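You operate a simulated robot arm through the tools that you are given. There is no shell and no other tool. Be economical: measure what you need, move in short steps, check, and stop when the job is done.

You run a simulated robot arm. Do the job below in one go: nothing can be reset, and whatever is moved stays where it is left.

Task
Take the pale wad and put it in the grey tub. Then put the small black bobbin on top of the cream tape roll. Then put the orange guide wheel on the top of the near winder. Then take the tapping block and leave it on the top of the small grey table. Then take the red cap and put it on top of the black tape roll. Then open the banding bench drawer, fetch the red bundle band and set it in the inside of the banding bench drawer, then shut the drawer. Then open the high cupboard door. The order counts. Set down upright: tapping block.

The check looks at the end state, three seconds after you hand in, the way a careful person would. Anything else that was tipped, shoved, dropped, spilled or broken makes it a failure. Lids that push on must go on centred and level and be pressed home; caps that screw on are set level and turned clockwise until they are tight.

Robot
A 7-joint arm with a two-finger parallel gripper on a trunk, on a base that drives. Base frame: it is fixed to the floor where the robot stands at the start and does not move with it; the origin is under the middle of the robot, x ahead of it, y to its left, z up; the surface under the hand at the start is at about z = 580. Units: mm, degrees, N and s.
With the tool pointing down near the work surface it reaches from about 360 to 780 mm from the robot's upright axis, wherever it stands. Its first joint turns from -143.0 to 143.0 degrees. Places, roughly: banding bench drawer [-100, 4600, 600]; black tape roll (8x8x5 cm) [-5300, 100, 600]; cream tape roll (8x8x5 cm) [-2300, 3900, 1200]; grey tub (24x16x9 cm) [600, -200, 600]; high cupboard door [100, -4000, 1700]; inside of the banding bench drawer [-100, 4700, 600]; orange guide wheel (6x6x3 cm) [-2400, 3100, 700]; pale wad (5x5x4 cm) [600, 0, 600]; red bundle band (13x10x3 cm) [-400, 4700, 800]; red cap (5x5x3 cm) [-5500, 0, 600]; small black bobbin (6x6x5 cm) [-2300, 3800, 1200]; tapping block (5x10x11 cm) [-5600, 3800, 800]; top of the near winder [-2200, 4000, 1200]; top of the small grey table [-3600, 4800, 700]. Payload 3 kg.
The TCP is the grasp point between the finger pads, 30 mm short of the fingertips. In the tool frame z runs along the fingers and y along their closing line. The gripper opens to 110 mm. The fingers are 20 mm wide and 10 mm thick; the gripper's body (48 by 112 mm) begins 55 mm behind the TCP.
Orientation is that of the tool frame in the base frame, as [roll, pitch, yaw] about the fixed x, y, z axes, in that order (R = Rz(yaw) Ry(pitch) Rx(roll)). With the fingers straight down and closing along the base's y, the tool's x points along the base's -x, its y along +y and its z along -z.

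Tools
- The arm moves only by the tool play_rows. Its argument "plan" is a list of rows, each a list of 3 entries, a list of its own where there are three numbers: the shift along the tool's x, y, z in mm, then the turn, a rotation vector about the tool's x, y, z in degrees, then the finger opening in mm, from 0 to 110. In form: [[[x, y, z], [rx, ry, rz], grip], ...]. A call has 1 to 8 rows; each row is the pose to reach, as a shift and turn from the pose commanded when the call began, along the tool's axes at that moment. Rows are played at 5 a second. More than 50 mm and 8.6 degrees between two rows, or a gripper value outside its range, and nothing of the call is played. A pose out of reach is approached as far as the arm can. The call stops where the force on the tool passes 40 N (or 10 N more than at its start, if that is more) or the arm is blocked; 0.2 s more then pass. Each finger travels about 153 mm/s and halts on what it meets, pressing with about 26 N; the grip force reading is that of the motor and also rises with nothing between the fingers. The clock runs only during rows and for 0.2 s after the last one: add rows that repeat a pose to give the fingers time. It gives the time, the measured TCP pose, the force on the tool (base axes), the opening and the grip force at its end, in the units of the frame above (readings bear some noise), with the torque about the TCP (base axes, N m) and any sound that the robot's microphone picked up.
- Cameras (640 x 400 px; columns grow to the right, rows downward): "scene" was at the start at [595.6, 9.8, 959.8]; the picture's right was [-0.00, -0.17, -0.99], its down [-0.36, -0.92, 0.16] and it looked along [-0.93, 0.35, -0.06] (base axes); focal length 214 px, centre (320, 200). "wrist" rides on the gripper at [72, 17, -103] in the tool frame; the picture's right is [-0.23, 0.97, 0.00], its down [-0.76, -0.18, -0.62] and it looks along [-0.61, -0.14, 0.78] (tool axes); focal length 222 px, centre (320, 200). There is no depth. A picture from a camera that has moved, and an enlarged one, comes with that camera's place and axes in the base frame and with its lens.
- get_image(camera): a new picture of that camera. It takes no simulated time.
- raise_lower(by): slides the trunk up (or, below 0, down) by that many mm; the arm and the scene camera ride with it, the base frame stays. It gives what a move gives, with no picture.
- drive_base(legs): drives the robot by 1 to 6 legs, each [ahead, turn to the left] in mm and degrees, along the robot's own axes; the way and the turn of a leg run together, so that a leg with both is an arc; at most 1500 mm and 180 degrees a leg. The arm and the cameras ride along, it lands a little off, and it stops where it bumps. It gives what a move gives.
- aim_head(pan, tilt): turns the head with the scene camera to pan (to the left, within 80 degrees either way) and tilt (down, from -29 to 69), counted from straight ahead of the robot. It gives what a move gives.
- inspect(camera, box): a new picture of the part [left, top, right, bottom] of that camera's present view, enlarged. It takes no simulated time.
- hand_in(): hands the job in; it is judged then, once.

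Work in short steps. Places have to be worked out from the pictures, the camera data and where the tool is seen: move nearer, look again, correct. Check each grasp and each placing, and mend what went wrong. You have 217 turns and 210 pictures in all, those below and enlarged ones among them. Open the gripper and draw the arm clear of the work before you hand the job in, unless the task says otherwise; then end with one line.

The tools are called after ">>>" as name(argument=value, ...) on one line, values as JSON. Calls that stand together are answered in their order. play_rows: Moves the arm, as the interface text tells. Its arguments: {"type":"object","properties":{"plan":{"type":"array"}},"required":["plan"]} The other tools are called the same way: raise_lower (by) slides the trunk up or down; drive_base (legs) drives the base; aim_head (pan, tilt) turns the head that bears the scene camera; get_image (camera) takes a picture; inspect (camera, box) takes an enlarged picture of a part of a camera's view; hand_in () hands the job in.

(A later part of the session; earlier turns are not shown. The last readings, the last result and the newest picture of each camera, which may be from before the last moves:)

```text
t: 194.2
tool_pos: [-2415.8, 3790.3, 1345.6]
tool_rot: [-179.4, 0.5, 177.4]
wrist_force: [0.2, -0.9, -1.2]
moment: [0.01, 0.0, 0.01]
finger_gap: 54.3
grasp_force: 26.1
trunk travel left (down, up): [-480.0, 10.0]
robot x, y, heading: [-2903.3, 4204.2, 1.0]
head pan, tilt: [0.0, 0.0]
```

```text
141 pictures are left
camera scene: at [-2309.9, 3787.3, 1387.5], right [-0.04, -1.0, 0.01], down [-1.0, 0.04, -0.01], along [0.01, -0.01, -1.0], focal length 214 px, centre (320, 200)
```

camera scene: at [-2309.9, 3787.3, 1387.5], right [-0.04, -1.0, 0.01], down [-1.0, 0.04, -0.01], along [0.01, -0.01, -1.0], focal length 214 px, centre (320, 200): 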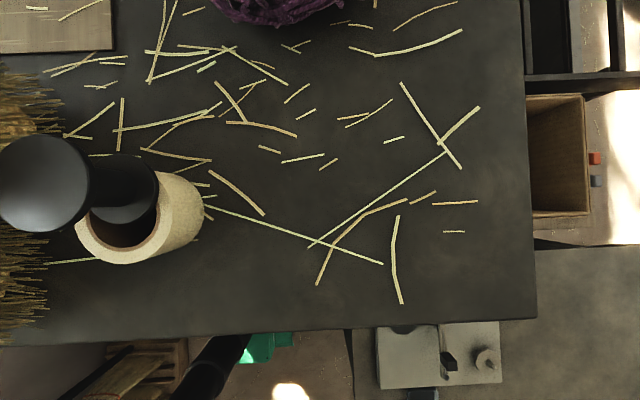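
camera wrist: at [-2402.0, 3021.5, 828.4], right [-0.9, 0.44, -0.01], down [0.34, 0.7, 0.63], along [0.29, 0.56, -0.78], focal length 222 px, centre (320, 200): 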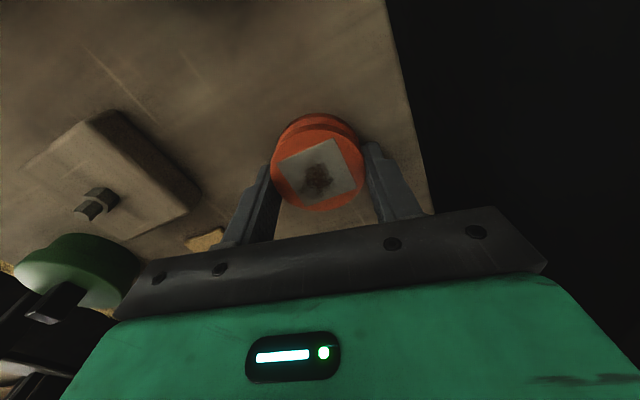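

A clear spot is at about (−2375, 3815). I move over it and lower to just above contact.

>>> aim_head(pan=0, tilt=40)

>>> play_rows(plan=[[[-20, 13, 20], [0, 0, 0], 46], [[-39.7, 26.8, 45], [0, 0, 0], 46], [[-39.7, 26.8, 80], [0, 0, 0], 46], [[-39.7, 26.8, 113], [0, 0, 0], 46], [[-39.7, 26.8, 117], [0, 0, 0], 46], [[-39.7, 26.8, 120], [0, 0, 0], 46]])

>>> get_image(camera="scene")

```text
t: 195.2
tool_pos: [-2417.2, 3791.7, 1345.7]
tool_rot: [-179.5, 0.4, 177.4]
wrist_force: [-0.5, 0.9, -1.2]
moment: [0.0, 0.01, -0.01]
finger_gap: 54.2
grasp_force: 26.4
trunk travel left (down, up): [-480.0, 10.0]
robot x, y, heading: [-2900.2, 4203.6, 1.2]
head pan, tilt: [0.0, 40.0]
```

```text
t: 196.6
tool_pos: [-2374.2, 3815.1, 1226.8]
tool_rot: [-179.4, 0.4, 177.5]
wrist_force: [-0.4, 0.4, -1.5]
moment: [0.03, 0.0, -0.01]
finger_gap: 54.4
grasp_force: 26.4
trunk travel left (down, up): [-480.0, 10.0]
robot x, y, heading: [-2903.2, 4205.2, 1.1]
head pan, tilt: [0.0, 40.0]
```

```text
140 pictures are left
camera scene: at [-2332.2, 3814.5, 1272.0], right [-0.04, -1.0, 0.01], down [-0.77, 0.04, 0.64], along [-0.64, 0.02, -0.77], focal length 214 px, centre (320, 200)
```

scene: 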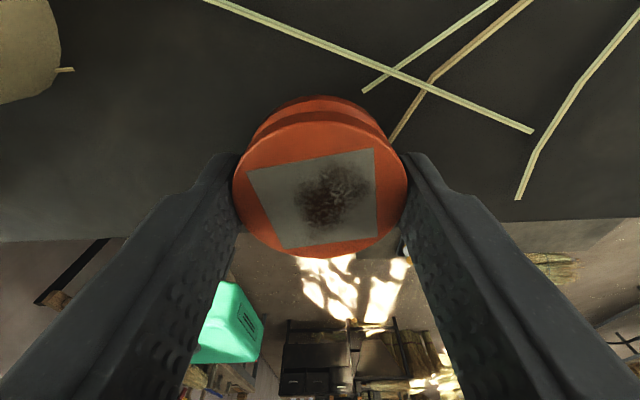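

>>> play_rows(plan=[[[0, 0, 3], [0, 0, 0], 46], [[0, 0, 6], [0, 0, 0], 46], [[0, 0, 8], [0, 0, 0], 46]])

```text
t: 197.4
tool_pos: [-2374.1, 3815.9, 1217.0]
tool_rot: [-179.4, 0.5, 177.4]
wrist_force: [-0.8, 1.1, -0.6]
moment: [0.02, 0.0, 0.01]
finger_gap: 54.5
grasp_force: 26.3
trunk travel left (down, up): [-480.0, 10.0]
robot x, y, heading: [-2900.1, 4201.4, 1.2]
head pan, tilt: [0.0, 40.0]
```

>>> play_rows(plan=[[[0, 0, 2], [0, 0, 0], 46], [[0, 0, 4], [0, 0, 0], 46], [[0, 0, 6], [0, 0, 0], 46]])

```text
t: 198.2
tool_pos: [-2374.5, 3813.8, 1212.8]
tool_rot: [-179.3, 0.6, 177.5]
wrist_force: [0.9, 0.3, 1.6]
moment: [0.05, 0.03, 0.02]
finger_gap: 54.2
grasp_force: 26.0
trunk travel left (down, up): [-480.0, 10.0]
robot x, y, heading: [-2900.2, 4208.4, 1.2]
head pan, tilt: [0.0, 40.0]
```

>>> play_rows(plan=[[[0, 0, 1], [0, 0, 0], 46], [[0, 0, 2], [0, 0, 0], 46]])

```text
t: 198.8
tool_pos: [-2372.9, 3815.2, 1211.5]
tool_rot: [-179.3, 0.8, 177.5]
wrist_force: [6.7, -0.8, 21.8]
moment: [0.02, -0.11, 0.07]
finger_gap: 54.2
grasp_force: 25.8
trunk travel left (down, up): [-480.0, 10.0]
robot x, y, heading: [-2902.3, 4204.8, 1.1]
head pan, tilt: [0.0, 40.0]
```

Contact (22 N). Easing, opening, and rising.

>>> play_rows(plan=[[[0, 0, -2], [0, 0, 0], 50], [[0, 0, -2], [0, 0, 0], 62], [[0, 0, -2], [0, 0, 0], 76], [[0, 0, -2], [0, 0, 0], 76], [[0, 0, -45], [0, 0, 0], 76], [[0, 0, -90], [0, 0, 0], 76], [[0, 0, -130], [0, 0, 0], 76]])

>>> aim_head(pan=0, tilt=15)

>>> get_image(camera="scene")

```text
t: 200.4
tool_pos: [-2374.0, 3817.6, 1339.8]
tool_rot: [-179.4, 0.4, 177.6]
wrist_force: [-0.3, -0.6, 0.3]
moment: [-0.04, 0.0, -0.02]
finger_gap: 76.0
grasp_force: 0.0
trunk travel left (down, up): [-480.0, 10.0]
robot x, y, heading: [-2900.7, 4203.4, 1.2]
head pan, tilt: [0.0, 40.0]
```

```text
t: 201.3
tool_pos: [-2375.0, 3817.4, 1339.7]
tool_rot: [-179.5, 0.6, 177.4]
wrist_force: [-0.4, -0.7, -0.4]
moment: [-0.01, -0.01, 0.01]
finger_gap: 76.0
grasp_force: 0.1
trunk travel left (down, up): [-480.0, 10.0]
robot x, y, heading: [-2901.7, 4205.3, 1.2]
head pan, tilt: [0.0, 15.0]
```

```text
139 pictures are left
camera scene: at [-2292.5, 3814.8, 1377.6], right [-0.04, -1.0, 0.01], down [-0.97, 0.05, 0.25], along [-0.25, 0.0, -0.97], focal length 214 px, centre (320, 200)
```

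scene: 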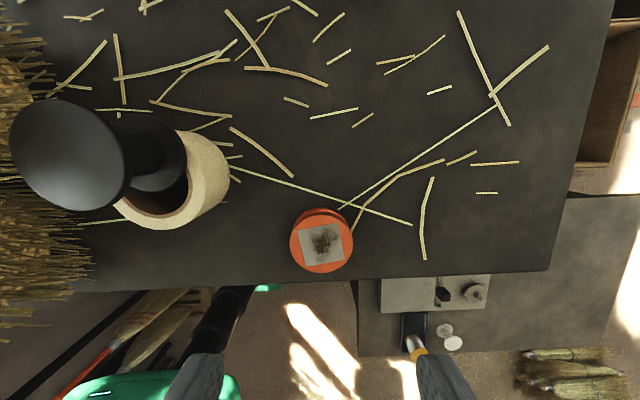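

Wheel sits on the winder top. Next the tapping block near (−5600, 3800): I back out west along y≈4200 and turn to face −x.

>>> drive_base(legs=[[-1000, 0], [-850, 0], [0, -179]])

>>> aim_head(pan=0, tilt=-29)

>>> get_image(camera="scene")

```text
t: 214.3
tool_pos: [-5066.6, 3648.5, 1337.7]
tool_rot: [-179.8, 0.5, 92.0]
wrist_force: [8.1, -4.8, 1.2]
moment: [0.44, 0.67, 0.09]
finger_gap: 76.0
grasp_force: 0.1
trunk travel left (down, up): [-480.0, 10.0]
robot x, y, heading: [-4670.7, 4220.1, -86.9]
head pan, tilt: [0.0, 15.0]
stopped in leg 3: the robot was blocked; the commanded pose is now the measured one
```

```text
t: 215.4
tool_pos: [-5075.5, 3654.7, 1336.5]
tool_rot: [-179.8, 0.4, 91.5]
wrist_force: [0.4, 0.5, 0.1]
moment: [-0.02, -0.02, 0.01]
finger_gap: 76.1
grasp_force: 0.0
trunk travel left (down, up): [-480.0, 10.0]
robot x, y, heading: [-4666.0, 4219.8, -86.9]
head pan, tilt: [0.0, -28.6]
```

```text
138 pictures are left
camera scene: at [-5073.8, 3506.5, 1401.9], right [-1.0, -0.03, 0.0], down [-0.03, 0.87, -0.48], along [0.01, -0.48, -0.87], focal length 214 px, centre (320, 200)
```

scene: 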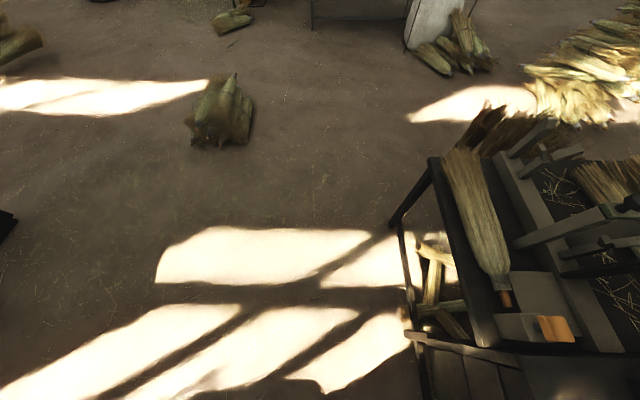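

Blocked mid-turn, presumably the base's rear against the bench to the north. I drive forward (−y) 380 and complete the turn.

>>> drive_base(legs=[[380, 0], [0, -93]])

>>> get_image(camera="scene")

```text
t: 219.7
tool_pos: [-5278.1, 3636.0, 1303.9]
tool_rot: [178.3, -3.0, 53.4]
wrist_force: [0.3, 0.4, 0.5]
moment: [-0.03, 0.01, 0.01]
finger_gap: 76.0
grasp_force: 0.1
trunk travel left (down, up): [-480.0, 10.0]
robot x, y, heading: [-4624.1, 3830.8, -119.5]
head pan, tilt: [0.0, -28.6]
stopped in leg 2: the force on the tool passed its limit at 68 N (the readings are from after the stop); the commanded pose is now the measured one
```

```text
137 pictures are left
camera scene: at [-5374.3, 3513.9, 1358.6], right [-0.8, 0.6, -0.03], down [0.55, 0.72, -0.43], along [-0.24, -0.36, -0.9], focal length 214 px, centre (320, 200)
```

scene: 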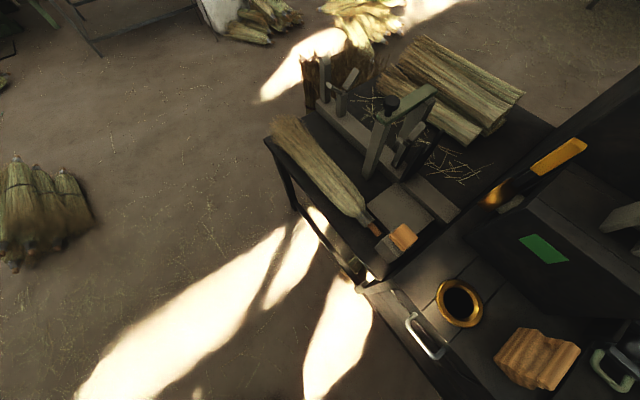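

The hand met something during the turn (68 N). I look to the side it was sweeping toward.

>>> aim_head(pan=-70, tilt=0)

>>> get_image(camera="scene")

>>> get_image(camera="wrist")

```text
t: 221.1
tool_pos: [-5279.7, 3630.2, 1301.1]
tool_rot: [178.4, -3.0, 53.5]
wrist_force: [0.8, -0.7, 1.6]
moment: [0.02, 0.01, 0.0]
finger_gap: 75.9
grasp_force: 0.1
trunk travel left (down, up): [-480.0, 10.0]
robot x, y, heading: [-4627.6, 3829.1, -119.5]
head pan, tilt: [-70.0, 0.0]
```

```text
136 pictures are left
camera scene: at [-5421.1, 3590.2, 1392.5], right [-0.33, 0.18, 0.93], down [0.59, 0.8, 0.05], along [-0.74, 0.57, -0.37], focal length 214 px, centre (320, 200)
```

scene: 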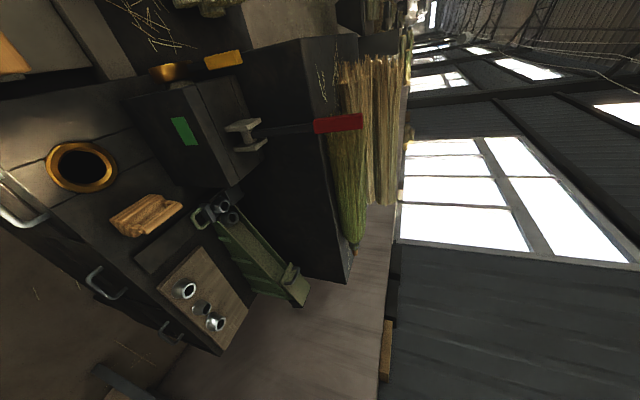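

```text
135 pictures are left
camera wrist: at [-5229.2, 3674.9, 1408.1], right [0.65, -0.76, 0.02], down [-0.63, -0.52, 0.58], along [-0.43, -0.38, -0.82], focal length 222 px, centre (320, 200)
```

wrist: 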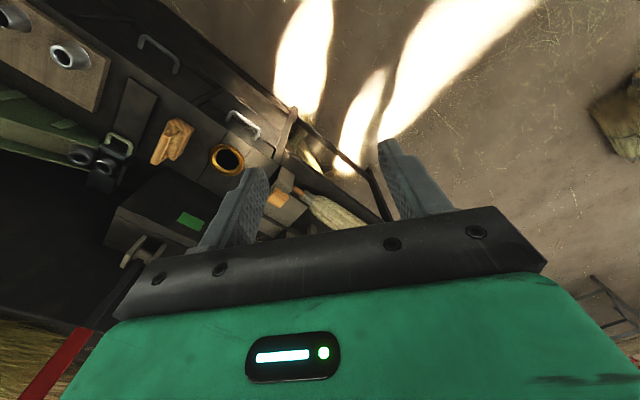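

No obvious obstacle at the hand. I look back at the base and arm.

>>> aim_head(pan=-45, tilt=45)

>>> get_image(camera="scene")

>>> aim_head(pan=60, tilt=45)

>>> get_image(camera="scene")

```text
t: 222.2
tool_pos: [-5279.2, 3629.9, 1300.9]
tool_rot: [178.4, -3.0, 53.8]
wrist_force: [0.4, 0.0, 0.0]
moment: [-0.02, -0.02, 0.0]
finger_gap: 76.0
grasp_force: 0.0
trunk travel left (down, up): [-480.0, 10.0]
robot x, y, heading: [-4622.6, 3827.6, -119.7]
head pan, tilt: [-45.0, 45.0]
```

```text
134 pictures are left
camera scene: at [-5355.9, 3631.8, 1370.4], right [-0.61, 0.4, 0.69], down [0.79, 0.26, 0.55], along [0.04, 0.88, -0.48], focal length 214 px, centre (320, 200)
```

scene: 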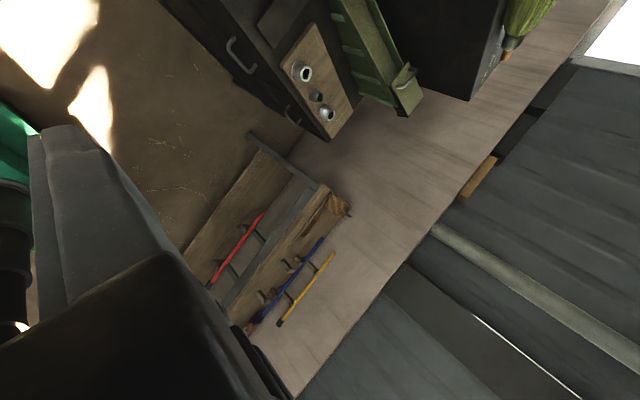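

```text
t: 224.0
tool_pos: [-5279.6, 3629.7, 1301.2]
tool_rot: [178.4, -3.0, 53.6]
wrist_force: [-0.4, 0.3, -1.2]
moment: [-0.02, -0.01, -0.03]
finger_gap: 76.1
grasp_force: 0.0
trunk travel left (down, up): [-480.0, 10.0]
robot x, y, heading: [-4624.5, 3831.1, -119.5]
head pan, tilt: [60.0, 45.0]
```

```text
133 pictures are left
camera scene: at [-5253.9, 3555.4, 1390.8], right [-0.36, 0.32, -0.88], down [-0.09, 0.92, 0.37], along [0.93, 0.21, -0.3], focal length 214 px, centre (320, 200)
```

scene: 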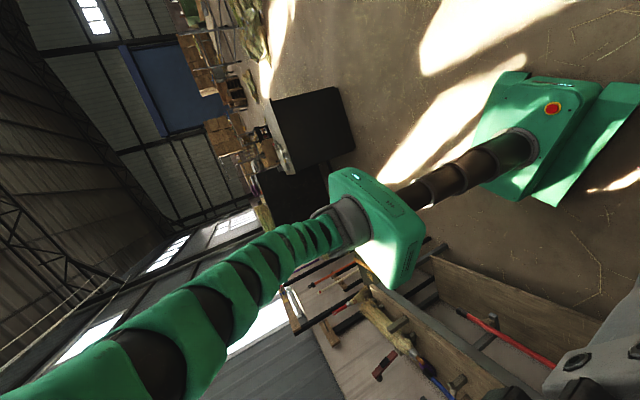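

Nothing around is disturbed. I straighten the hand and swing it to the robot's front before finishing the turn.

>>> play_rows(plan=[[[7, 44, -5], [0.3, -0.5, -1], 70], [[14, 88, -10], [0.6, -1, -2], 70], [[21, 130, -20], [0.9, -1.5, -3], 70], [[28, 172, -25], [1.2, -2, -4], 70], [[36, 215, -30], [1.4, -2.5, -5], 70], [[44, 258, -33], [1.6, -3, -6], 70], [[50, 295, -33], [1.6, -3, -7], 70], [[53, 317, -33], [1.6, -3, -7], 70]])

>>> drive_base(legs=[[0, -30], [0, -30]])

>>> aim_head(pan=0, tilt=-29)

>>> get_image(camera="scene")

```text
t: 225.8
tool_pos: [-4993.5, 3484.1, 1345.6]
tool_rot: [179.8, 0.3, 60.6]
wrist_force: [0.0, 0.1, -0.1]
moment: [0.0, -0.01, 0.01]
finger_gap: 70.0
grasp_force: 0.0
trunk travel left (down, up): [-480.0, 10.0]
robot x, y, heading: [-4623.6, 3832.7, -119.6]
head pan, tilt: [60.0, 45.0]
```

```text
t: 229.2
tool_pos: [-5110.1, 3976.2, 1346.2]
tool_rot: [179.8, 0.1, 0.6]
wrist_force: [0.8, 0.0, 0.1]
moment: [-0.02, 0.0, 0.0]
finger_gap: 70.0
grasp_force: 0.1
trunk travel left (down, up): [-480.0, 10.0]
robot x, y, heading: [-4628.1, 3788.6, -178.6]
head pan, tilt: [60.0, 45.0]
```

```text
t: 230.7
tool_pos: [-5108.3, 3976.7, 1346.4]
tool_rot: [179.8, 0.1, 0.7]
wrist_force: [-0.2, -0.2, 0.5]
moment: [-0.01, 0.01, 0.01]
finger_gap: 70.2
grasp_force: 0.1
trunk travel left (down, up): [-480.0, 10.0]
robot x, y, heading: [-4627.7, 3793.7, -178.9]
head pan, tilt: [0.0, -28.6]
```

```text
132 pictures are left
camera scene: at [-5263.2, 3974.9, 1409.9], right [-0.01, 1.0, 0.0], down [0.88, 0.01, -0.48], along [-0.48, -0.01, -0.88], focal length 214 px, centre (320, 200)
```

scene: 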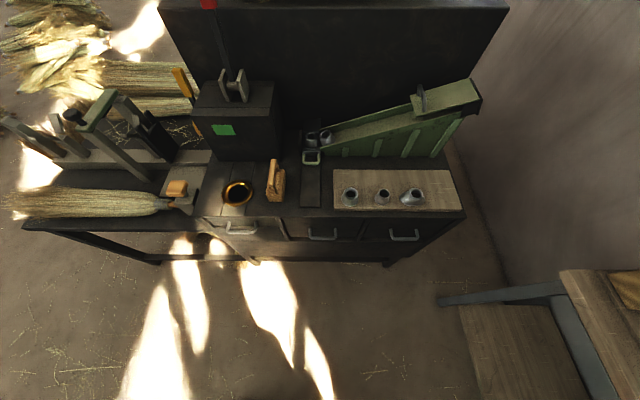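

The block (wavy wooden) is at about (−5640, 3808). Zooming in.

>>> inspect(camera="scene", box=[195, 130, 355, 250])

>>> drive_base(legs=[[330, 0]])

>>> get_image(camera="scene")

```text
3.33 times, centred on (275, 190) of scene
camera zoom: at [-5263.2, 3974.9, 1409.9], right [-0.01, 1.0, 0.0], down [0.88, 0.01, -0.48], along [-0.48, -0.01, -0.88], focal length 715 px, centre (470, 233)
```

zoom: 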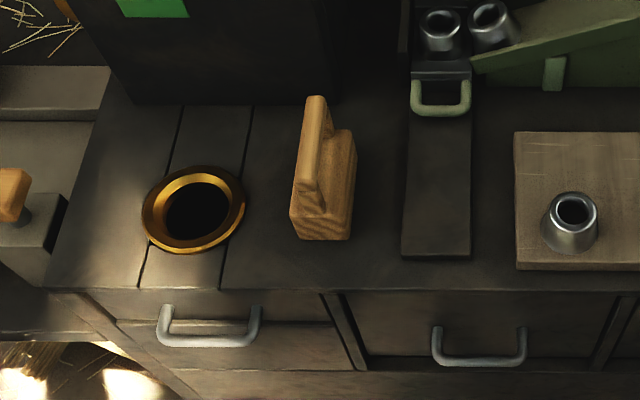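

```text
t: 232.8
tool_pos: [-5438.5, 3968.9, 1346.2]
tool_rot: [179.8, 0.1, 0.7]
wrist_force: [-0.5, -0.3, 1.1]
moment: [-0.03, 0.02, -0.01]
finger_gap: 69.9
grasp_force: 0.1
trunk travel left (down, up): [-480.0, 10.0]
robot x, y, heading: [-4952.7, 3785.7, -179.1]
head pan, tilt: [0.0, -28.6]
```

```text
130 pictures are left
camera scene: at [-5592.6, 3969.3, 1409.8], right [-0.01, 1.0, 0.0], down [0.88, 0.01, -0.48], along [-0.48, -0.01, -0.88], focal length 214 px, centre (320, 200)
```

scene: 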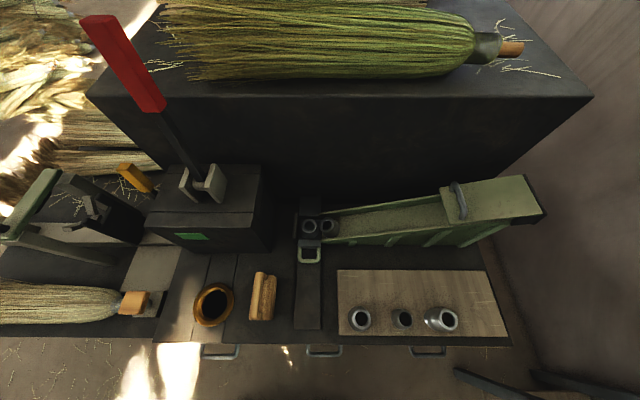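

Desk top appears around z≈750–800. I move over the block at height, then lower the trunk for a better look.

>>> aim_head(pan=0, tilt=20)

>>> play_rows(plan=[[[-32, 28, 0], [0, 0, 0], 100], [[-65, 56, 0], [0, 0, 0], 100], [[-97, 84, 0], [0, 0, 0], 100], [[-130, 112, 0], [0, 0, 0], 100], [[-163, 141, 0], [0, 0, 0], 100], [[-163, 141, 0], [0, 0, 0], 100]])

>>> raise_lower(by=-300)

>>> get_image(camera="scene")

>>> get_image(camera="wrist")

```text
t: 234.0
tool_pos: [-5439.5, 3969.5, 1346.8]
tool_rot: [179.9, 0.0, 0.4]
wrist_force: [0.4, -0.6, 0.4]
moment: [0.02, 0.0, 0.0]
finger_gap: 70.1
grasp_force: 0.0
trunk travel left (down, up): [-480.0, 10.0]
robot x, y, heading: [-4957.9, 3786.0, -178.9]
head pan, tilt: [0.0, 20.0]
```

```text
t: 235.4
tool_pos: [-5602.1, 3825.7, 1348.8]
tool_rot: [179.9, 0.0, 0.6]
wrist_force: [0.0, 0.5, -0.7]
moment: [0.05, -0.03, 0.01]
finger_gap: 100.0
grasp_force: 0.1
trunk travel left (down, up): [-480.0, 10.0]
robot x, y, heading: [-4956.9, 3786.1, -179.1]
head pan, tilt: [0.0, 20.0]
```

```text
t: 238.4
tool_pos: [-5601.3, 3824.1, 1047.2]
tool_rot: [179.8, 0.1, 0.6]
wrist_force: [-0.2, -0.6, -0.1]
moment: [-0.01, -0.04, 0.01]
finger_gap: 100.1
grasp_force: 0.1
trunk travel left (down, up): [-180.0, 310.0]
robot x, y, heading: [-4955.0, 3782.7, -178.9]
head pan, tilt: [0.0, 20.0]
```

```text
129 pictures are left
camera scene: at [-5681.8, 3826.1, 1085.1], right [-0.01, 1.0, 0.0], down [0.94, 0.01, 0.34], along [0.34, 0.0, -0.94], focal length 214 px, centre (320, 200)
```

scene: 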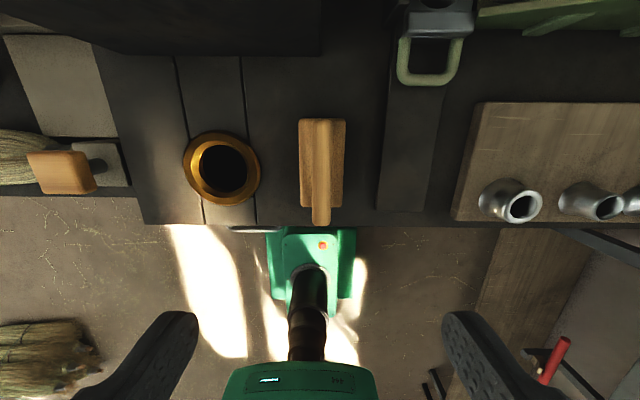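

```text
128 pictures are left
camera wrist: at [-5528.9, 3809.5, 1150.4], right [-0.22, -0.98, 0.0], down [-0.76, 0.17, 0.62], along [-0.61, 0.13, -0.78], focal length 222 px, centre (320, 200)
```

wrist: 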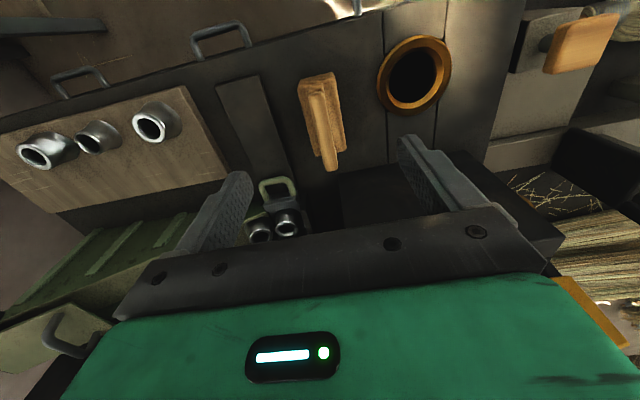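

The block has a 5×10 base with a handle ridge along x; centre ≈(−5634, 3827). I go over it and down to TCP z≈945, then look.

>>> aim_head(pan=0, tilt=40)

>>> play_rows(plan=[[[-16, -1, 20], [0, 0, 0], 90], [[-33, -2, 50], [0, 0, 0], 90], [[-33, -2, 80], [0, 0, 0], 90], [[-33, -2, 100], [0, 0, 0], 90], [[-33, -2, 100], [0, 0, 0], 90]])

>>> get_image(camera="scene")

>>> get_image(camera="wrist")

```text
t: 239.2
tool_pos: [-5600.2, 3826.0, 1047.7]
tool_rot: [179.7, 0.2, 0.6]
wrist_force: [0.4, -0.1, 0.7]
moment: [0.02, 0.02, -0.02]
finger_gap: 100.0
grasp_force: 0.1
trunk travel left (down, up): [-180.0, 310.0]
robot x, y, heading: [-4958.5, 3782.8, -179.0]
head pan, tilt: [0.0, 40.0]
```

```text
t: 240.4
tool_pos: [-5633.0, 3829.0, 947.4]
tool_rot: [179.7, 0.1, 0.7]
wrist_force: [0.1, 0.2, 0.1]
moment: [0.01, -0.03, 0.0]
finger_gap: 90.0
grasp_force: 0.1
trunk travel left (down, up): [-180.0, 310.0]
robot x, y, heading: [-4954.7, 3783.6, -178.8]
head pan, tilt: [0.0, 40.0]
```

```text
127 pictures are left
camera scene: at [-5682.9, 3828.4, 992.7], right [-0.01, 1.0, 0.0], down [0.77, 0.01, 0.64], along [0.64, 0.0, -0.77], focal length 214 px, centre (320, 200)
```

scene: 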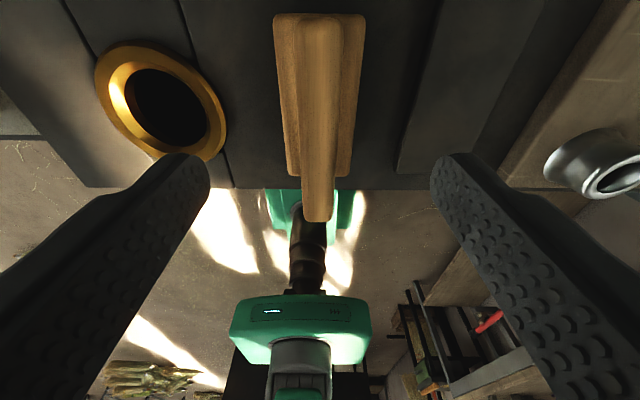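

```text
126 pictures are left
camera wrist: at [-5561.5, 3811.4, 1049.8], right [-0.22, -0.98, 0.0], down [-0.76, 0.17, 0.62], along [-0.61, 0.13, -0.78], focal length 222 px, centre (320, 200)
```

wrist: 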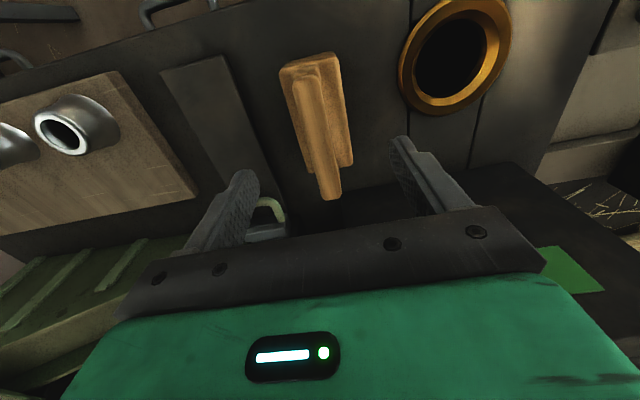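

Handle top z≈892, base top ≈845, centre x≈−5633, y≈3828. Down 67 mm and close on the handle.

>>> play_rows(plan=[[[0, 0, 35], [0, 0, 0], 80], [[0, 0, 66], [0, 0, 0], 70], [[0, 0, 66], [0, 0, 0], 45], [[0, 0, 66], [0, 0, 0], 25], [[0, 0, 66], [0, 0, 0], 12], [[0, 0, 66], [0, 0, 0], 10], [[0, 0, 66], [0, 0, 0], 10]])

>>> get_image(camera="scene")

```text
t: 242.1
tool_pos: [-5632.7, 3829.0, 882.2]
tool_rot: [179.8, 0.1, 0.6]
wrist_force: [0.4, -0.5, -0.2]
moment: [0.02, 0.02, 0.02]
finger_gap: 17.7
grasp_force: 25.8
trunk travel left (down, up): [-180.0, 310.0]
robot x, y, heading: [-4955.0, 3782.2, -179.1]
head pan, tilt: [0.0, 40.0]
```

```text
125 pictures are left
camera scene: at [-5682.9, 3828.9, 927.8], right [-0.01, 1.0, 0.0], down [0.77, 0.01, 0.64], along [0.64, 0.0, -0.77], focal length 214 px, centre (320, 200)
```

scene: 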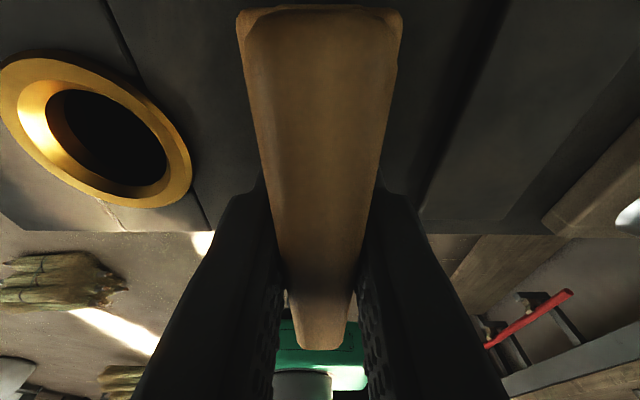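

Gripped. Lift and retract a bit, then raise the trunk.

>>> play_rows(plan=[[[0, 0, -40], [0, 0, 0], 8], [[0, 0, -85], [0, 0, 0], 8], [[15, 0, -130], [0, 0, 0], 8], [[50, 0, -160], [0, 0, 0], 8], [[95, 0, -180], [0, 0, 0], 8], [[140, 0, -190], [0, 0, 0], 8]])

>>> get_image(camera="scene")

>>> drive_base(legs=[[-700, 0], [-650, 0], [0, -45], [0, -44]])

```text
t: 243.4
tool_pos: [-5492.0, 3831.4, 1071.5]
tool_rot: [179.8, 0.0, 0.6]
wrist_force: [-1.5, -0.5, -4.2]
moment: [-0.02, -0.09, 0.01]
finger_gap: 17.7
grasp_force: 26.3
trunk travel left (down, up): [-180.0, 310.0]
robot x, y, heading: [-4953.4, 3786.7, -178.9]
head pan, tilt: [0.0, 40.0]
```

```text
124 pictures are left
camera scene: at [-5543.3, 3831.1, 1116.8], right [-0.01, 1.0, 0.0], down [0.77, 0.01, 0.64], along [0.64, 0.0, -0.77], focal length 214 px, centre (320, 200)
```

scene: 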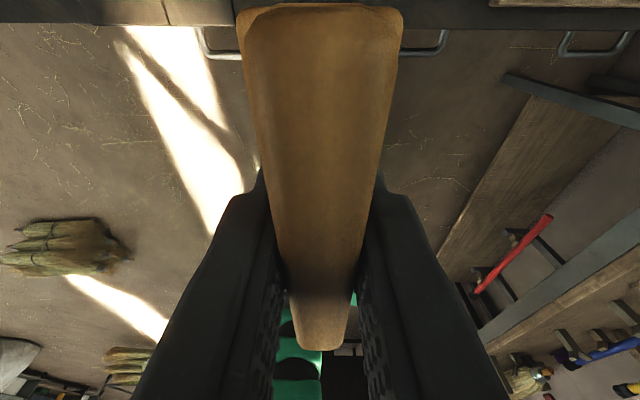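

```text
t: 254.7
tool_pos: [-3541.5, 4333.4, 1071.1]
tool_rot: [179.8, 0.1, -91.3]
wrist_force: [1.3, 1.2, -4.2]
moment: [-0.05, 0.08, 0.01]
finger_gap: 17.7
grasp_force: 25.8
trunk travel left (down, up): [-180.0, 310.0]
robot x, y, heading: [-3671.0, 3796.7, 89.8]
head pan, tilt: [0.0, 40.0]
```

Facing the small grey table. Look at it.

>>> aim_head(pan=0, tilt=-29)

>>> get_image(camera="scene")

```text
t: 256.1
tool_pos: [-3541.2, 4332.7, 1072.3]
tool_rot: [179.7, 0.1, -91.4]
wrist_force: [-0.1, -1.2, -3.7]
moment: [0.02, 0.03, 0.03]
finger_gap: 17.6
grasp_force: 26.2
trunk travel left (down, up): [-180.0, 310.0]
robot x, y, heading: [-3669.0, 3796.3, 89.7]
head pan, tilt: [0.0, -28.6]
```

```text
123 pictures are left
camera scene: at [-3540.9, 4483.7, 1135.5], right [1.0, -0.02, 0.0], down [-0.02, -0.88, -0.48], along [0.01, 0.48, -0.88], focal length 214 px, centre (320, 200)
```

scene: 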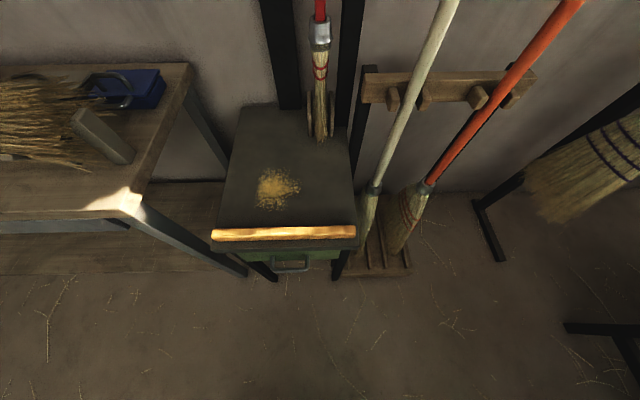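

Table top spans about x −3758…−3462, y 4644…5045; free spot right of the sawdust at ≈(−3520, 4735). Drive ahead 280.

>>> drive_base(legs=[[280, 0]])

>>> aim_head(pan=0, tilt=0)

>>> get_image(camera="scene")

>>> get_image(camera="wrist")

```text
t: 258.1
tool_pos: [-3535.2, 4606.6, 1072.4]
tool_rot: [179.8, 0.1, -91.6]
wrist_force: [0.2, 0.5, -2.8]
moment: [0.01, 0.01, 0.05]
finger_gap: 17.6
grasp_force: 26.2
trunk travel left (down, up): [-180.0, 310.0]
robot x, y, heading: [-3670.6, 4077.9, 89.4]
head pan, tilt: [0.0, -28.6]
```

```text
t: 259.0
tool_pos: [-3536.4, 4606.4, 1072.6]
tool_rot: [179.8, 0.1, -91.6]
wrist_force: [0.3, 0.2, -2.2]
moment: [-0.05, 0.01, 0.01]
finger_gap: 17.7
grasp_force: 26.8
trunk travel left (down, up): [-180.0, 310.0]
robot x, y, heading: [-3665.9, 4073.5, 89.2]
head pan, tilt: [0.0, 0.0]
```

```text
122 pictures are left
camera scene: at [-3536.9, 4717.3, 1113.1], right [1.0, -0.03, 0.0], down [-0.03, -1.0, 0.0], along [0.0, 0.0, -1.0], focal length 214 px, centre (320, 200)
```

scene: 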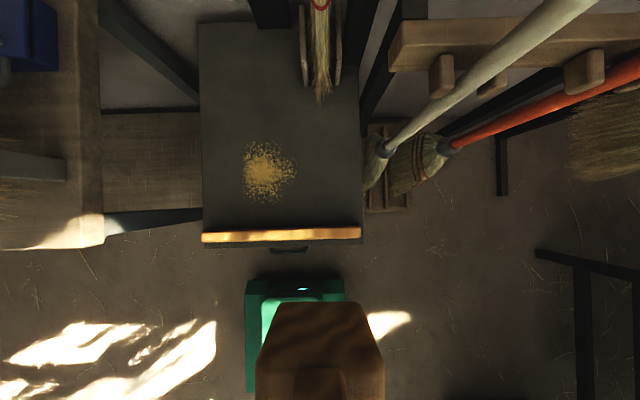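

```text
121 pictures are left
camera wrist: at [-3556.1, 4533.7, 1175.2], right [-0.97, 0.25, 0.0], down [0.2, 0.76, 0.62], along [0.16, 0.6, -0.78], focal length 222 px, centre (320, 200)
```

wrist: 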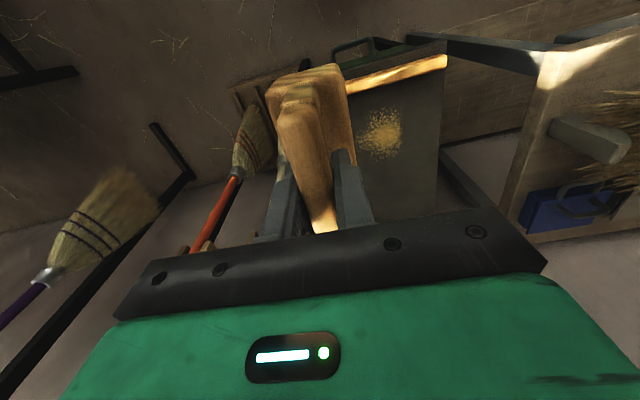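

Table top z≈680. Target (−3530, 4725). Extending over it and lowering to ~25 mm above contact.

>>> aim_head(pan=0, tilt=40)

>>> play_rows(plan=[[[-40, -1, 10], [0, 0, 0], 8], [[-80, -2, 30], [0, 0, 0], 8], [[-119, -2.7, 60], [0, 0, 0], 8], [[-119, -2.7, 105], [0, 0, 0], 8], [[-119, -2.7, 150], [0, 0, 0], 8], [[-119, -2.7, 195], [0, 0, 0], 8], [[-119, -2.7, 235], [0, 0, 0], 8], [[-119, -2.7, 260], [0, 0, 0], 8]])

>>> get_image(camera="scene")

>>> get_image(camera="wrist")

```text
t: 260.1
tool_pos: [-3538.7, 4606.5, 1073.2]
tool_rot: [179.8, 0.1, -91.6]
wrist_force: [0.3, -0.5, -2.4]
moment: [0.0, -0.02, 0.03]
finger_gap: 17.8
grasp_force: 25.9
trunk travel left (down, up): [-180.0, 310.0]
robot x, y, heading: [-3665.6, 4066.6, 89.3]
head pan, tilt: [0.0, 40.0]
```

```text
t: 261.9
tool_pos: [-3532.5, 4726.1, 813.9]
tool_rot: [179.8, 0.0, -91.5]
wrist_force: [-0.1, 0.2, -2.5]
moment: [-0.01, -0.02, 0.02]
finger_gap: 17.9
grasp_force: 25.8
trunk travel left (down, up): [-180.0, 310.0]
robot x, y, heading: [-3667.7, 4070.5, 89.6]
head pan, tilt: [0.0, 40.0]
```

```text
120 pictures are left
camera scene: at [-3534.6, 4773.5, 859.4], right [1.0, -0.03, 0.0], down [-0.02, -0.77, 0.64], along [-0.02, -0.64, -0.77], focal length 214 px, centre (320, 200)
```

scene: 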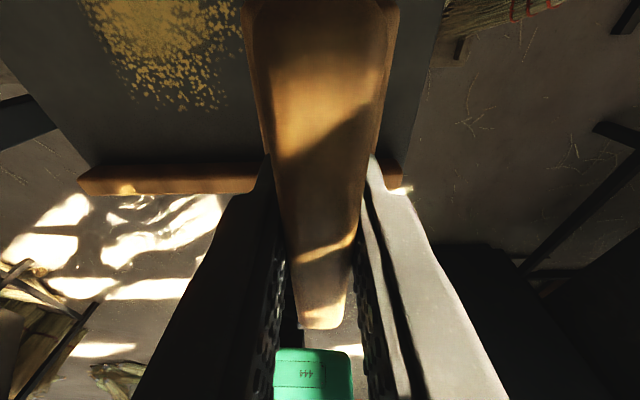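

```text
119 pictures are left
camera wrist: at [-3552.1, 4653.6, 916.7], right [-0.97, 0.25, 0.0], down [0.2, 0.76, 0.62], along [0.15, 0.6, -0.78], focal length 222 px, centre (320, 200)
```

wrist: 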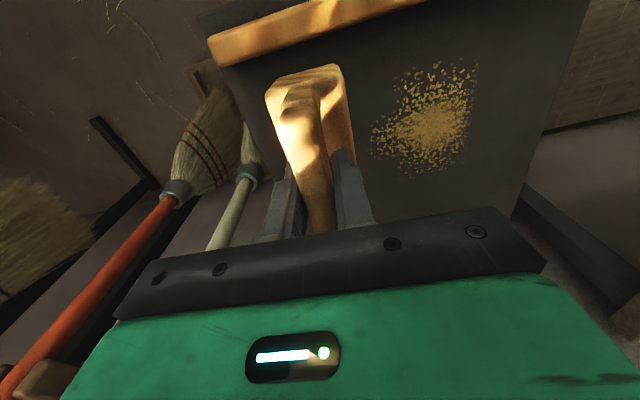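

Well clear of bar, sawdust and brooms. Lowering in smaller steps.

>>> play_rows(plan=[[[0, 0, 10], [0, 0, 0], 8], [[0, 0, 18], [0, 0, 0], 8], [[0, 0, 22], [0, 0, 0], 8], [[0, 0, 25], [0, 0, 0], 8]])

```text
t: 262.9
tool_pos: [-3531.6, 4725.3, 787.4]
tool_rot: [179.7, 0.0, -91.6]
wrist_force: [-0.4, 0.2, -3.5]
moment: [0.01, -0.02, 0.03]
finger_gap: 17.6
grasp_force: 26.3
trunk travel left (down, up): [-180.0, 310.0]
robot x, y, heading: [-3671.5, 4070.1, 89.2]
head pan, tilt: [0.0, 40.0]
```

>>> play_rows(plan=[[[0, 0, 2], [0, 0, 0], 8], [[0, 0, 4], [0, 0, 0], 8], [[0, 0, 6], [0, 0, 0], 8]])

>>> get_image(camera="wrist")

```text
t: 263.6
tool_pos: [-3531.6, 4726.0, 781.4]
tool_rot: [179.7, 0.1, -91.7]
wrist_force: [0.4, 0.1, -3.0]
moment: [0.0, 0.01, 0.0]
finger_gap: 17.4
grasp_force: 26.0
trunk travel left (down, up): [-180.0, 310.0]
robot x, y, heading: [-3667.3, 4071.9, 89.4]
head pan, tilt: [0.0, 40.0]
```

```text
118 pictures are left
camera wrist: at [-3551.8, 4653.2, 883.8], right [-0.97, 0.25, 0.0], down [0.2, 0.76, 0.62], along [0.15, 0.6, -0.78], focal length 222 px, centre (320, 200)
```

wrist: 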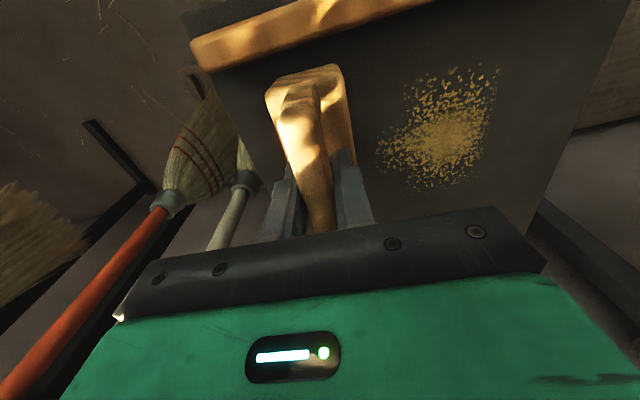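

>>> play_rows(plan=[[[0, 0, 2], [0, 0, 0], 8], [[0, 0, 4], [0, 0, 0], 8], [[0, 0, 6], [0, 0, 0], 8]])

```text
t: 264.4
tool_pos: [-3533.2, 4725.8, 775.4]
tool_rot: [179.9, -0.1, -91.6]
wrist_force: [-0.5, 0.5, -3.3]
moment: [0.0, -0.01, 0.02]
finger_gap: 18.0
grasp_force: 26.1
trunk travel left (down, up): [-180.0, 310.0]
robot x, y, heading: [-3668.7, 4070.9, 89.1]
head pan, tilt: [0.0, 40.0]
```

>>> play_rows(plan=[[[0, 0, 2], [0, 0, 0], 8], [[0, 0, 4], [0, 0, 0], 8], [[0, 0, 6], [0, 0, 0], 8], [[0, 0, 8], [0, 0, 0], 8]])

>>> get_image(camera="scene")

```text
t: 265.4
tool_pos: [-3531.5, 4725.8, 766.8]
tool_rot: [179.7, 0.1, -91.6]
wrist_force: [-0.6, -0.1, -3.8]
moment: [-0.01, 0.01, -0.01]
finger_gap: 17.6
grasp_force: 25.7
trunk travel left (down, up): [-180.0, 310.0]
robot x, y, heading: [-3665.9, 4071.3, 89.3]
head pan, tilt: [0.0, 40.0]
```

```text
117 pictures are left
camera scene: at [-3533.9, 4772.7, 812.5], right [1.0, -0.03, 0.0], down [-0.02, -0.77, 0.64], along [-0.02, -0.64, -0.77], focal length 214 px, centre (320, 200)
```

scene: 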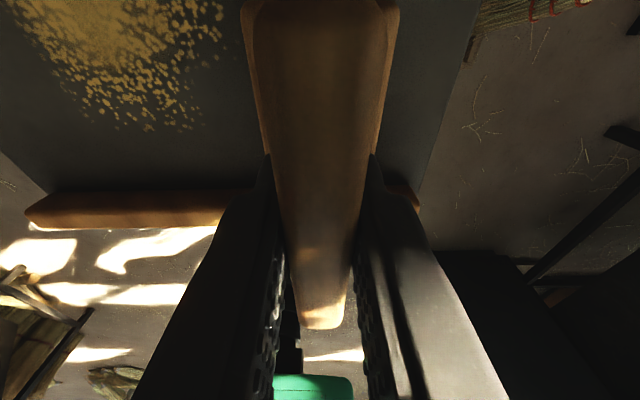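

Bar top estimates to z≈667, so contact should be a little lower. Continuing.

>>> play_rows(plan=[[[0, 0, 2], [0, 0, 0], 8], [[0, 0, 4], [0, 0, 0], 8], [[0, 0, 6], [0, 0, 0], 8], [[0, 0, 7], [0, 0, 0], 8]])

```text
t: 266.4
tool_pos: [-3531.1, 4725.3, 760.0]
tool_rot: [179.9, 0.1, -91.7]
wrist_force: [0.5, 0.6, -3.1]
moment: [-0.02, 0.01, -0.01]
finger_gap: 17.9
grasp_force: 26.0
trunk travel left (down, up): [-180.0, 310.0]
robot x, y, heading: [-3665.6, 4071.9, 89.4]
head pan, tilt: [0.0, 40.0]
```

>>> play_rows(plan=[[[0, 0, 2], [0, 0, 0], 8], [[0, 0, 4], [0, 0, 0], 8], [[0, 0, 6], [0, 0, 0], 8], [[0, 0, 7], [0, 0, 0], 8]])

```text
t: 267.4
tool_pos: [-3531.3, 4725.3, 754.5]
tool_rot: [179.8, 0.1, -91.5]
wrist_force: [-0.3, 0.6, -4.1]
moment: [-0.03, -0.01, -0.02]
finger_gap: 17.7
grasp_force: 26.3
trunk travel left (down, up): [-180.0, 310.0]
robot x, y, heading: [-3670.9, 4070.9, 89.5]
head pan, tilt: [0.0, 40.0]
```

>>> inspect(camera="wrist", box=[170, 0, 490, 240])

>>> play_rows(plan=[[[0, 0, 2], [0, 0, 0], 8], [[0, 0, 4], [0, 0, 0], 8], [[0, 0, 5], [0, 0, 0], 8]])

```text
1.67 times, centred on (330, 120) of wrist
camera zoom: at [-3551.1, 4653.0, 855.9], right [-0.97, 0.25, 0.0], down [0.2, 0.76, 0.62], along [0.16, 0.6, -0.78], focal length 370 px, centre (303, 333)
```

zoom: 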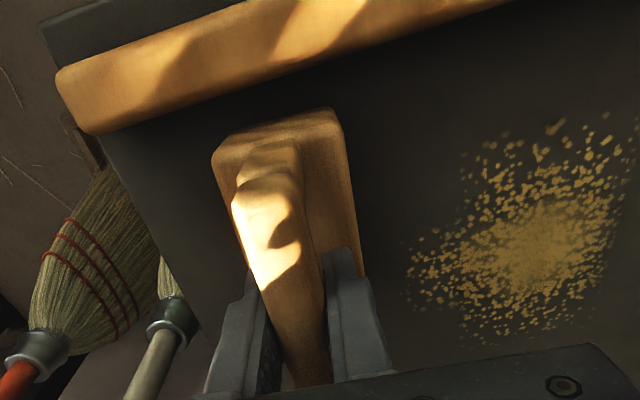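

```text
t: 268.2
tool_pos: [-3532.2, 4725.8, 748.8]
tool_rot: [179.8, 0.1, -91.6]
wrist_force: [0.0, -0.6, -2.2]
moment: [-0.02, -0.05, 0.02]
finger_gap: 17.8
grasp_force: 26.2
trunk travel left (down, up): [-180.0, 310.0]
robot x, y, heading: [-3670.6, 4075.1, 89.2]
head pan, tilt: [0.0, 40.0]
```

>>> play_rows(plan=[[[0, 0, 1.5], [0, 0, 0], 8], [[0, 0, 3], [0, 0, 0], 8]])

```text
t: 268.9
tool_pos: [-3531.8, 4726.9, 748.8]
tool_rot: [179.8, 0.3, -91.5]
wrist_force: [-6.0, 6.2, 19.8]
moment: [-0.52, 0.0, -0.13]
finger_gap: 18.0
grasp_force: 26.4
trunk travel left (down, up): [-180.0, 310.0]
robot x, y, heading: [-3669.7, 4069.5, 89.3]
head pan, tilt: [0.0, 40.0]
```

Contact (≈23 N). Ease up 2 mm, open, and rise.

>>> play_rows(plan=[[[0, 0, -2.5], [0, 0, 0], 12], [[0, 0, -2.5], [0, 0, 0], 24], [[0, 0, -2.5], [0, 0, 0], 44], [[0, 0, -2.5], [0, 0, 0], 44], [[0, 0, -45], [0, 0, 0], 44], [[0, 0, -90], [0, 0, 0], 44], [[0, 0, -135], [0, 0, 0], 44], [[0, 0, -180], [0, 0, 0], 44]])

>>> get_image(camera="scene")

>>> get_image(camera="wrist")

```text
t: 270.6
tool_pos: [-3527.3, 4727.6, 927.2]
tool_rot: [179.8, 0.0, -91.6]
wrist_force: [-0.4, -0.7, -0.3]
moment: [0.01, 0.02, -0.01]
finger_gap: 44.0
grasp_force: 0.0
trunk travel left (down, up): [-180.0, 310.0]
robot x, y, heading: [-3666.2, 4071.8, 89.2]
head pan, tilt: [0.0, 40.0]
```

```text
115 pictures are left
camera scene: at [-3530.4, 4774.3, 972.5], right [1.0, -0.03, 0.0], down [-0.02, -0.77, 0.64], along [-0.02, -0.64, -0.77], focal length 214 px, centre (320, 200)
```

scene: 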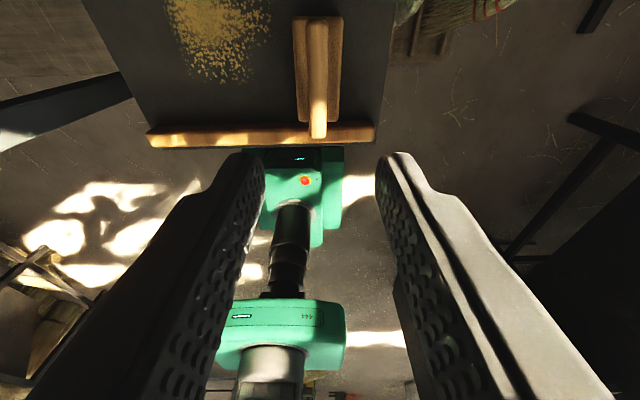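

```text
114 pictures are left
camera wrist: at [-3547.9, 4654.3, 1029.7], right [-0.97, 0.25, 0.0], down [0.2, 0.76, 0.62], along [0.15, 0.6, -0.78], focal length 222 px, centre (320, 200)
```

wrist: 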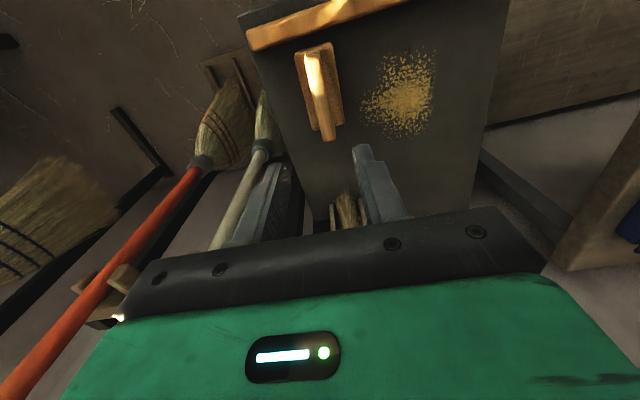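

Block stands upright on the table. Next: the red cap near (−5500, 0). I raise/retract the hand, back off and drive west then south.

>>> play_rows(plan=[[[10, 0, -45], [0, 0, 0], 60], [[30, 0, -88], [0, 0, 0], 60], [[65, 0, -115], [0, 0, 0], 60], [[105, 0, -130], [0, 0, 0], 60], [[150, 0, -140], [0, 0, 0], 60]])

>>> drive_base(legs=[[-800, 0], [0, 45], [0, 45], [700, 0], [700, 0], [0, 45]])

```text
t: 271.9
tool_pos: [-3533.8, 4574.5, 1066.6]
tool_rot: [179.8, 0.1, -91.5]
wrist_force: [-0.1, 0.1, -0.3]
moment: [-0.08, -0.03, 0.0]
finger_gap: 59.8
grasp_force: 0.1
trunk travel left (down, up): [-180.0, 310.0]
robot x, y, heading: [-3666.8, 4069.5, 89.1]
head pan, tilt: [0.0, 40.0]
```

```text
t: 289.3
tool_pos: [-5537.1, 3080.3, 1066.9]
tool_rot: [179.8, 0.2, 41.0]
wrist_force: [0.5, 0.0, 0.8]
moment: [0.04, 0.03, -0.02]
finger_gap: 60.2
grasp_force: 0.0
trunk travel left (down, up): [-180.0, 310.0]
robot x, y, heading: [-5099.4, 3343.4, -138.1]
head pan, tilt: [0.0, 40.0]
```

>>> drive_base(legs=[[0, 48]])

>>> aim_head(pan=0, tilt=-29)

>>> get_image(camera="scene")

```text
t: 291.9
tool_pos: [-5200.2, 2839.8, 1067.8]
tool_rot: [179.8, 0.1, 88.5]
wrist_force: [-0.2, 0.1, 1.1]
moment: [-0.02, 0.02, -0.01]
finger_gap: 60.2
grasp_force: 0.1
trunk travel left (down, up): [-180.0, 310.0]
robot x, y, heading: [-5128.4, 3344.8, -91.2]
head pan, tilt: [0.0, 40.0]
```

```text
t: 293.3
tool_pos: [-5201.0, 2838.5, 1068.9]
tool_rot: [179.9, 0.1, 88.5]
wrist_force: [0.1, 0.9, -0.9]
moment: [-0.02, 0.01, 0.0]
finger_gap: 59.7
grasp_force: 0.1
trunk travel left (down, up): [-180.0, 310.0]
robot x, y, heading: [-5129.9, 3341.2, -90.8]
head pan, tilt: [0.0, -28.6]
```

```text
113 pictures are left
camera scene: at [-5208.0, 2689.9, 1131.8], right [-1.0, 0.03, 0.0], down [0.02, 0.88, -0.48], along [-0.01, -0.48, -0.88], focal length 214 px, centre (320, 200)
```

scene: 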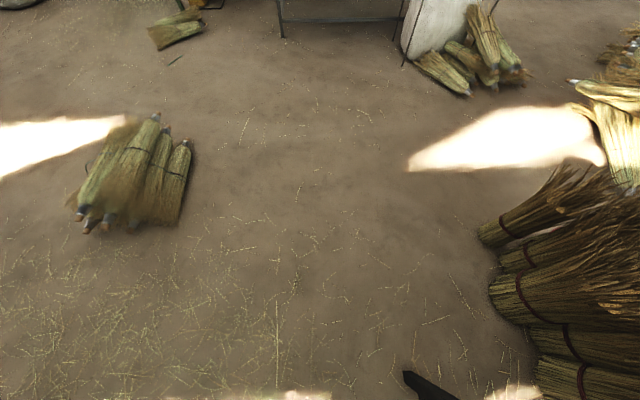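

Clear corridor south at x≈−5150. Drive 2300 mm and look at the bench.

>>> drive_base(legs=[[1150, 0], [1150, 0]])

>>> get_image(camera="scene")

```text
t: 304.4
tool_pos: [-5236.8, 582.2, 1067.5]
tool_rot: [179.8, 0.1, 88.2]
wrist_force: [-0.3, 0.0, 0.7]
moment: [-0.01, 0.0, -0.02]
finger_gap: 59.9
grasp_force: 0.1
trunk travel left (down, up): [-180.0, 310.0]
robot x, y, heading: [-5160.2, 1086.4, -91.1]
head pan, tilt: [0.0, -28.6]
```

```text
112 pictures are left
camera scene: at [-5244.7, 433.4, 1131.9], right [-1.0, 0.03, 0.0], down [0.03, 0.88, -0.48], along [-0.01, -0.48, -0.88], focal length 214 px, centre (320, 200)
```

scene: 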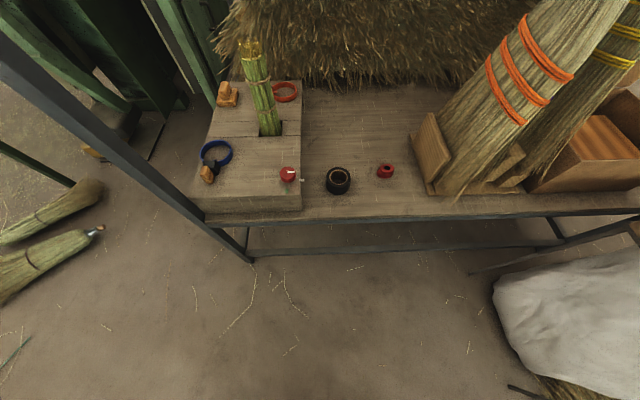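

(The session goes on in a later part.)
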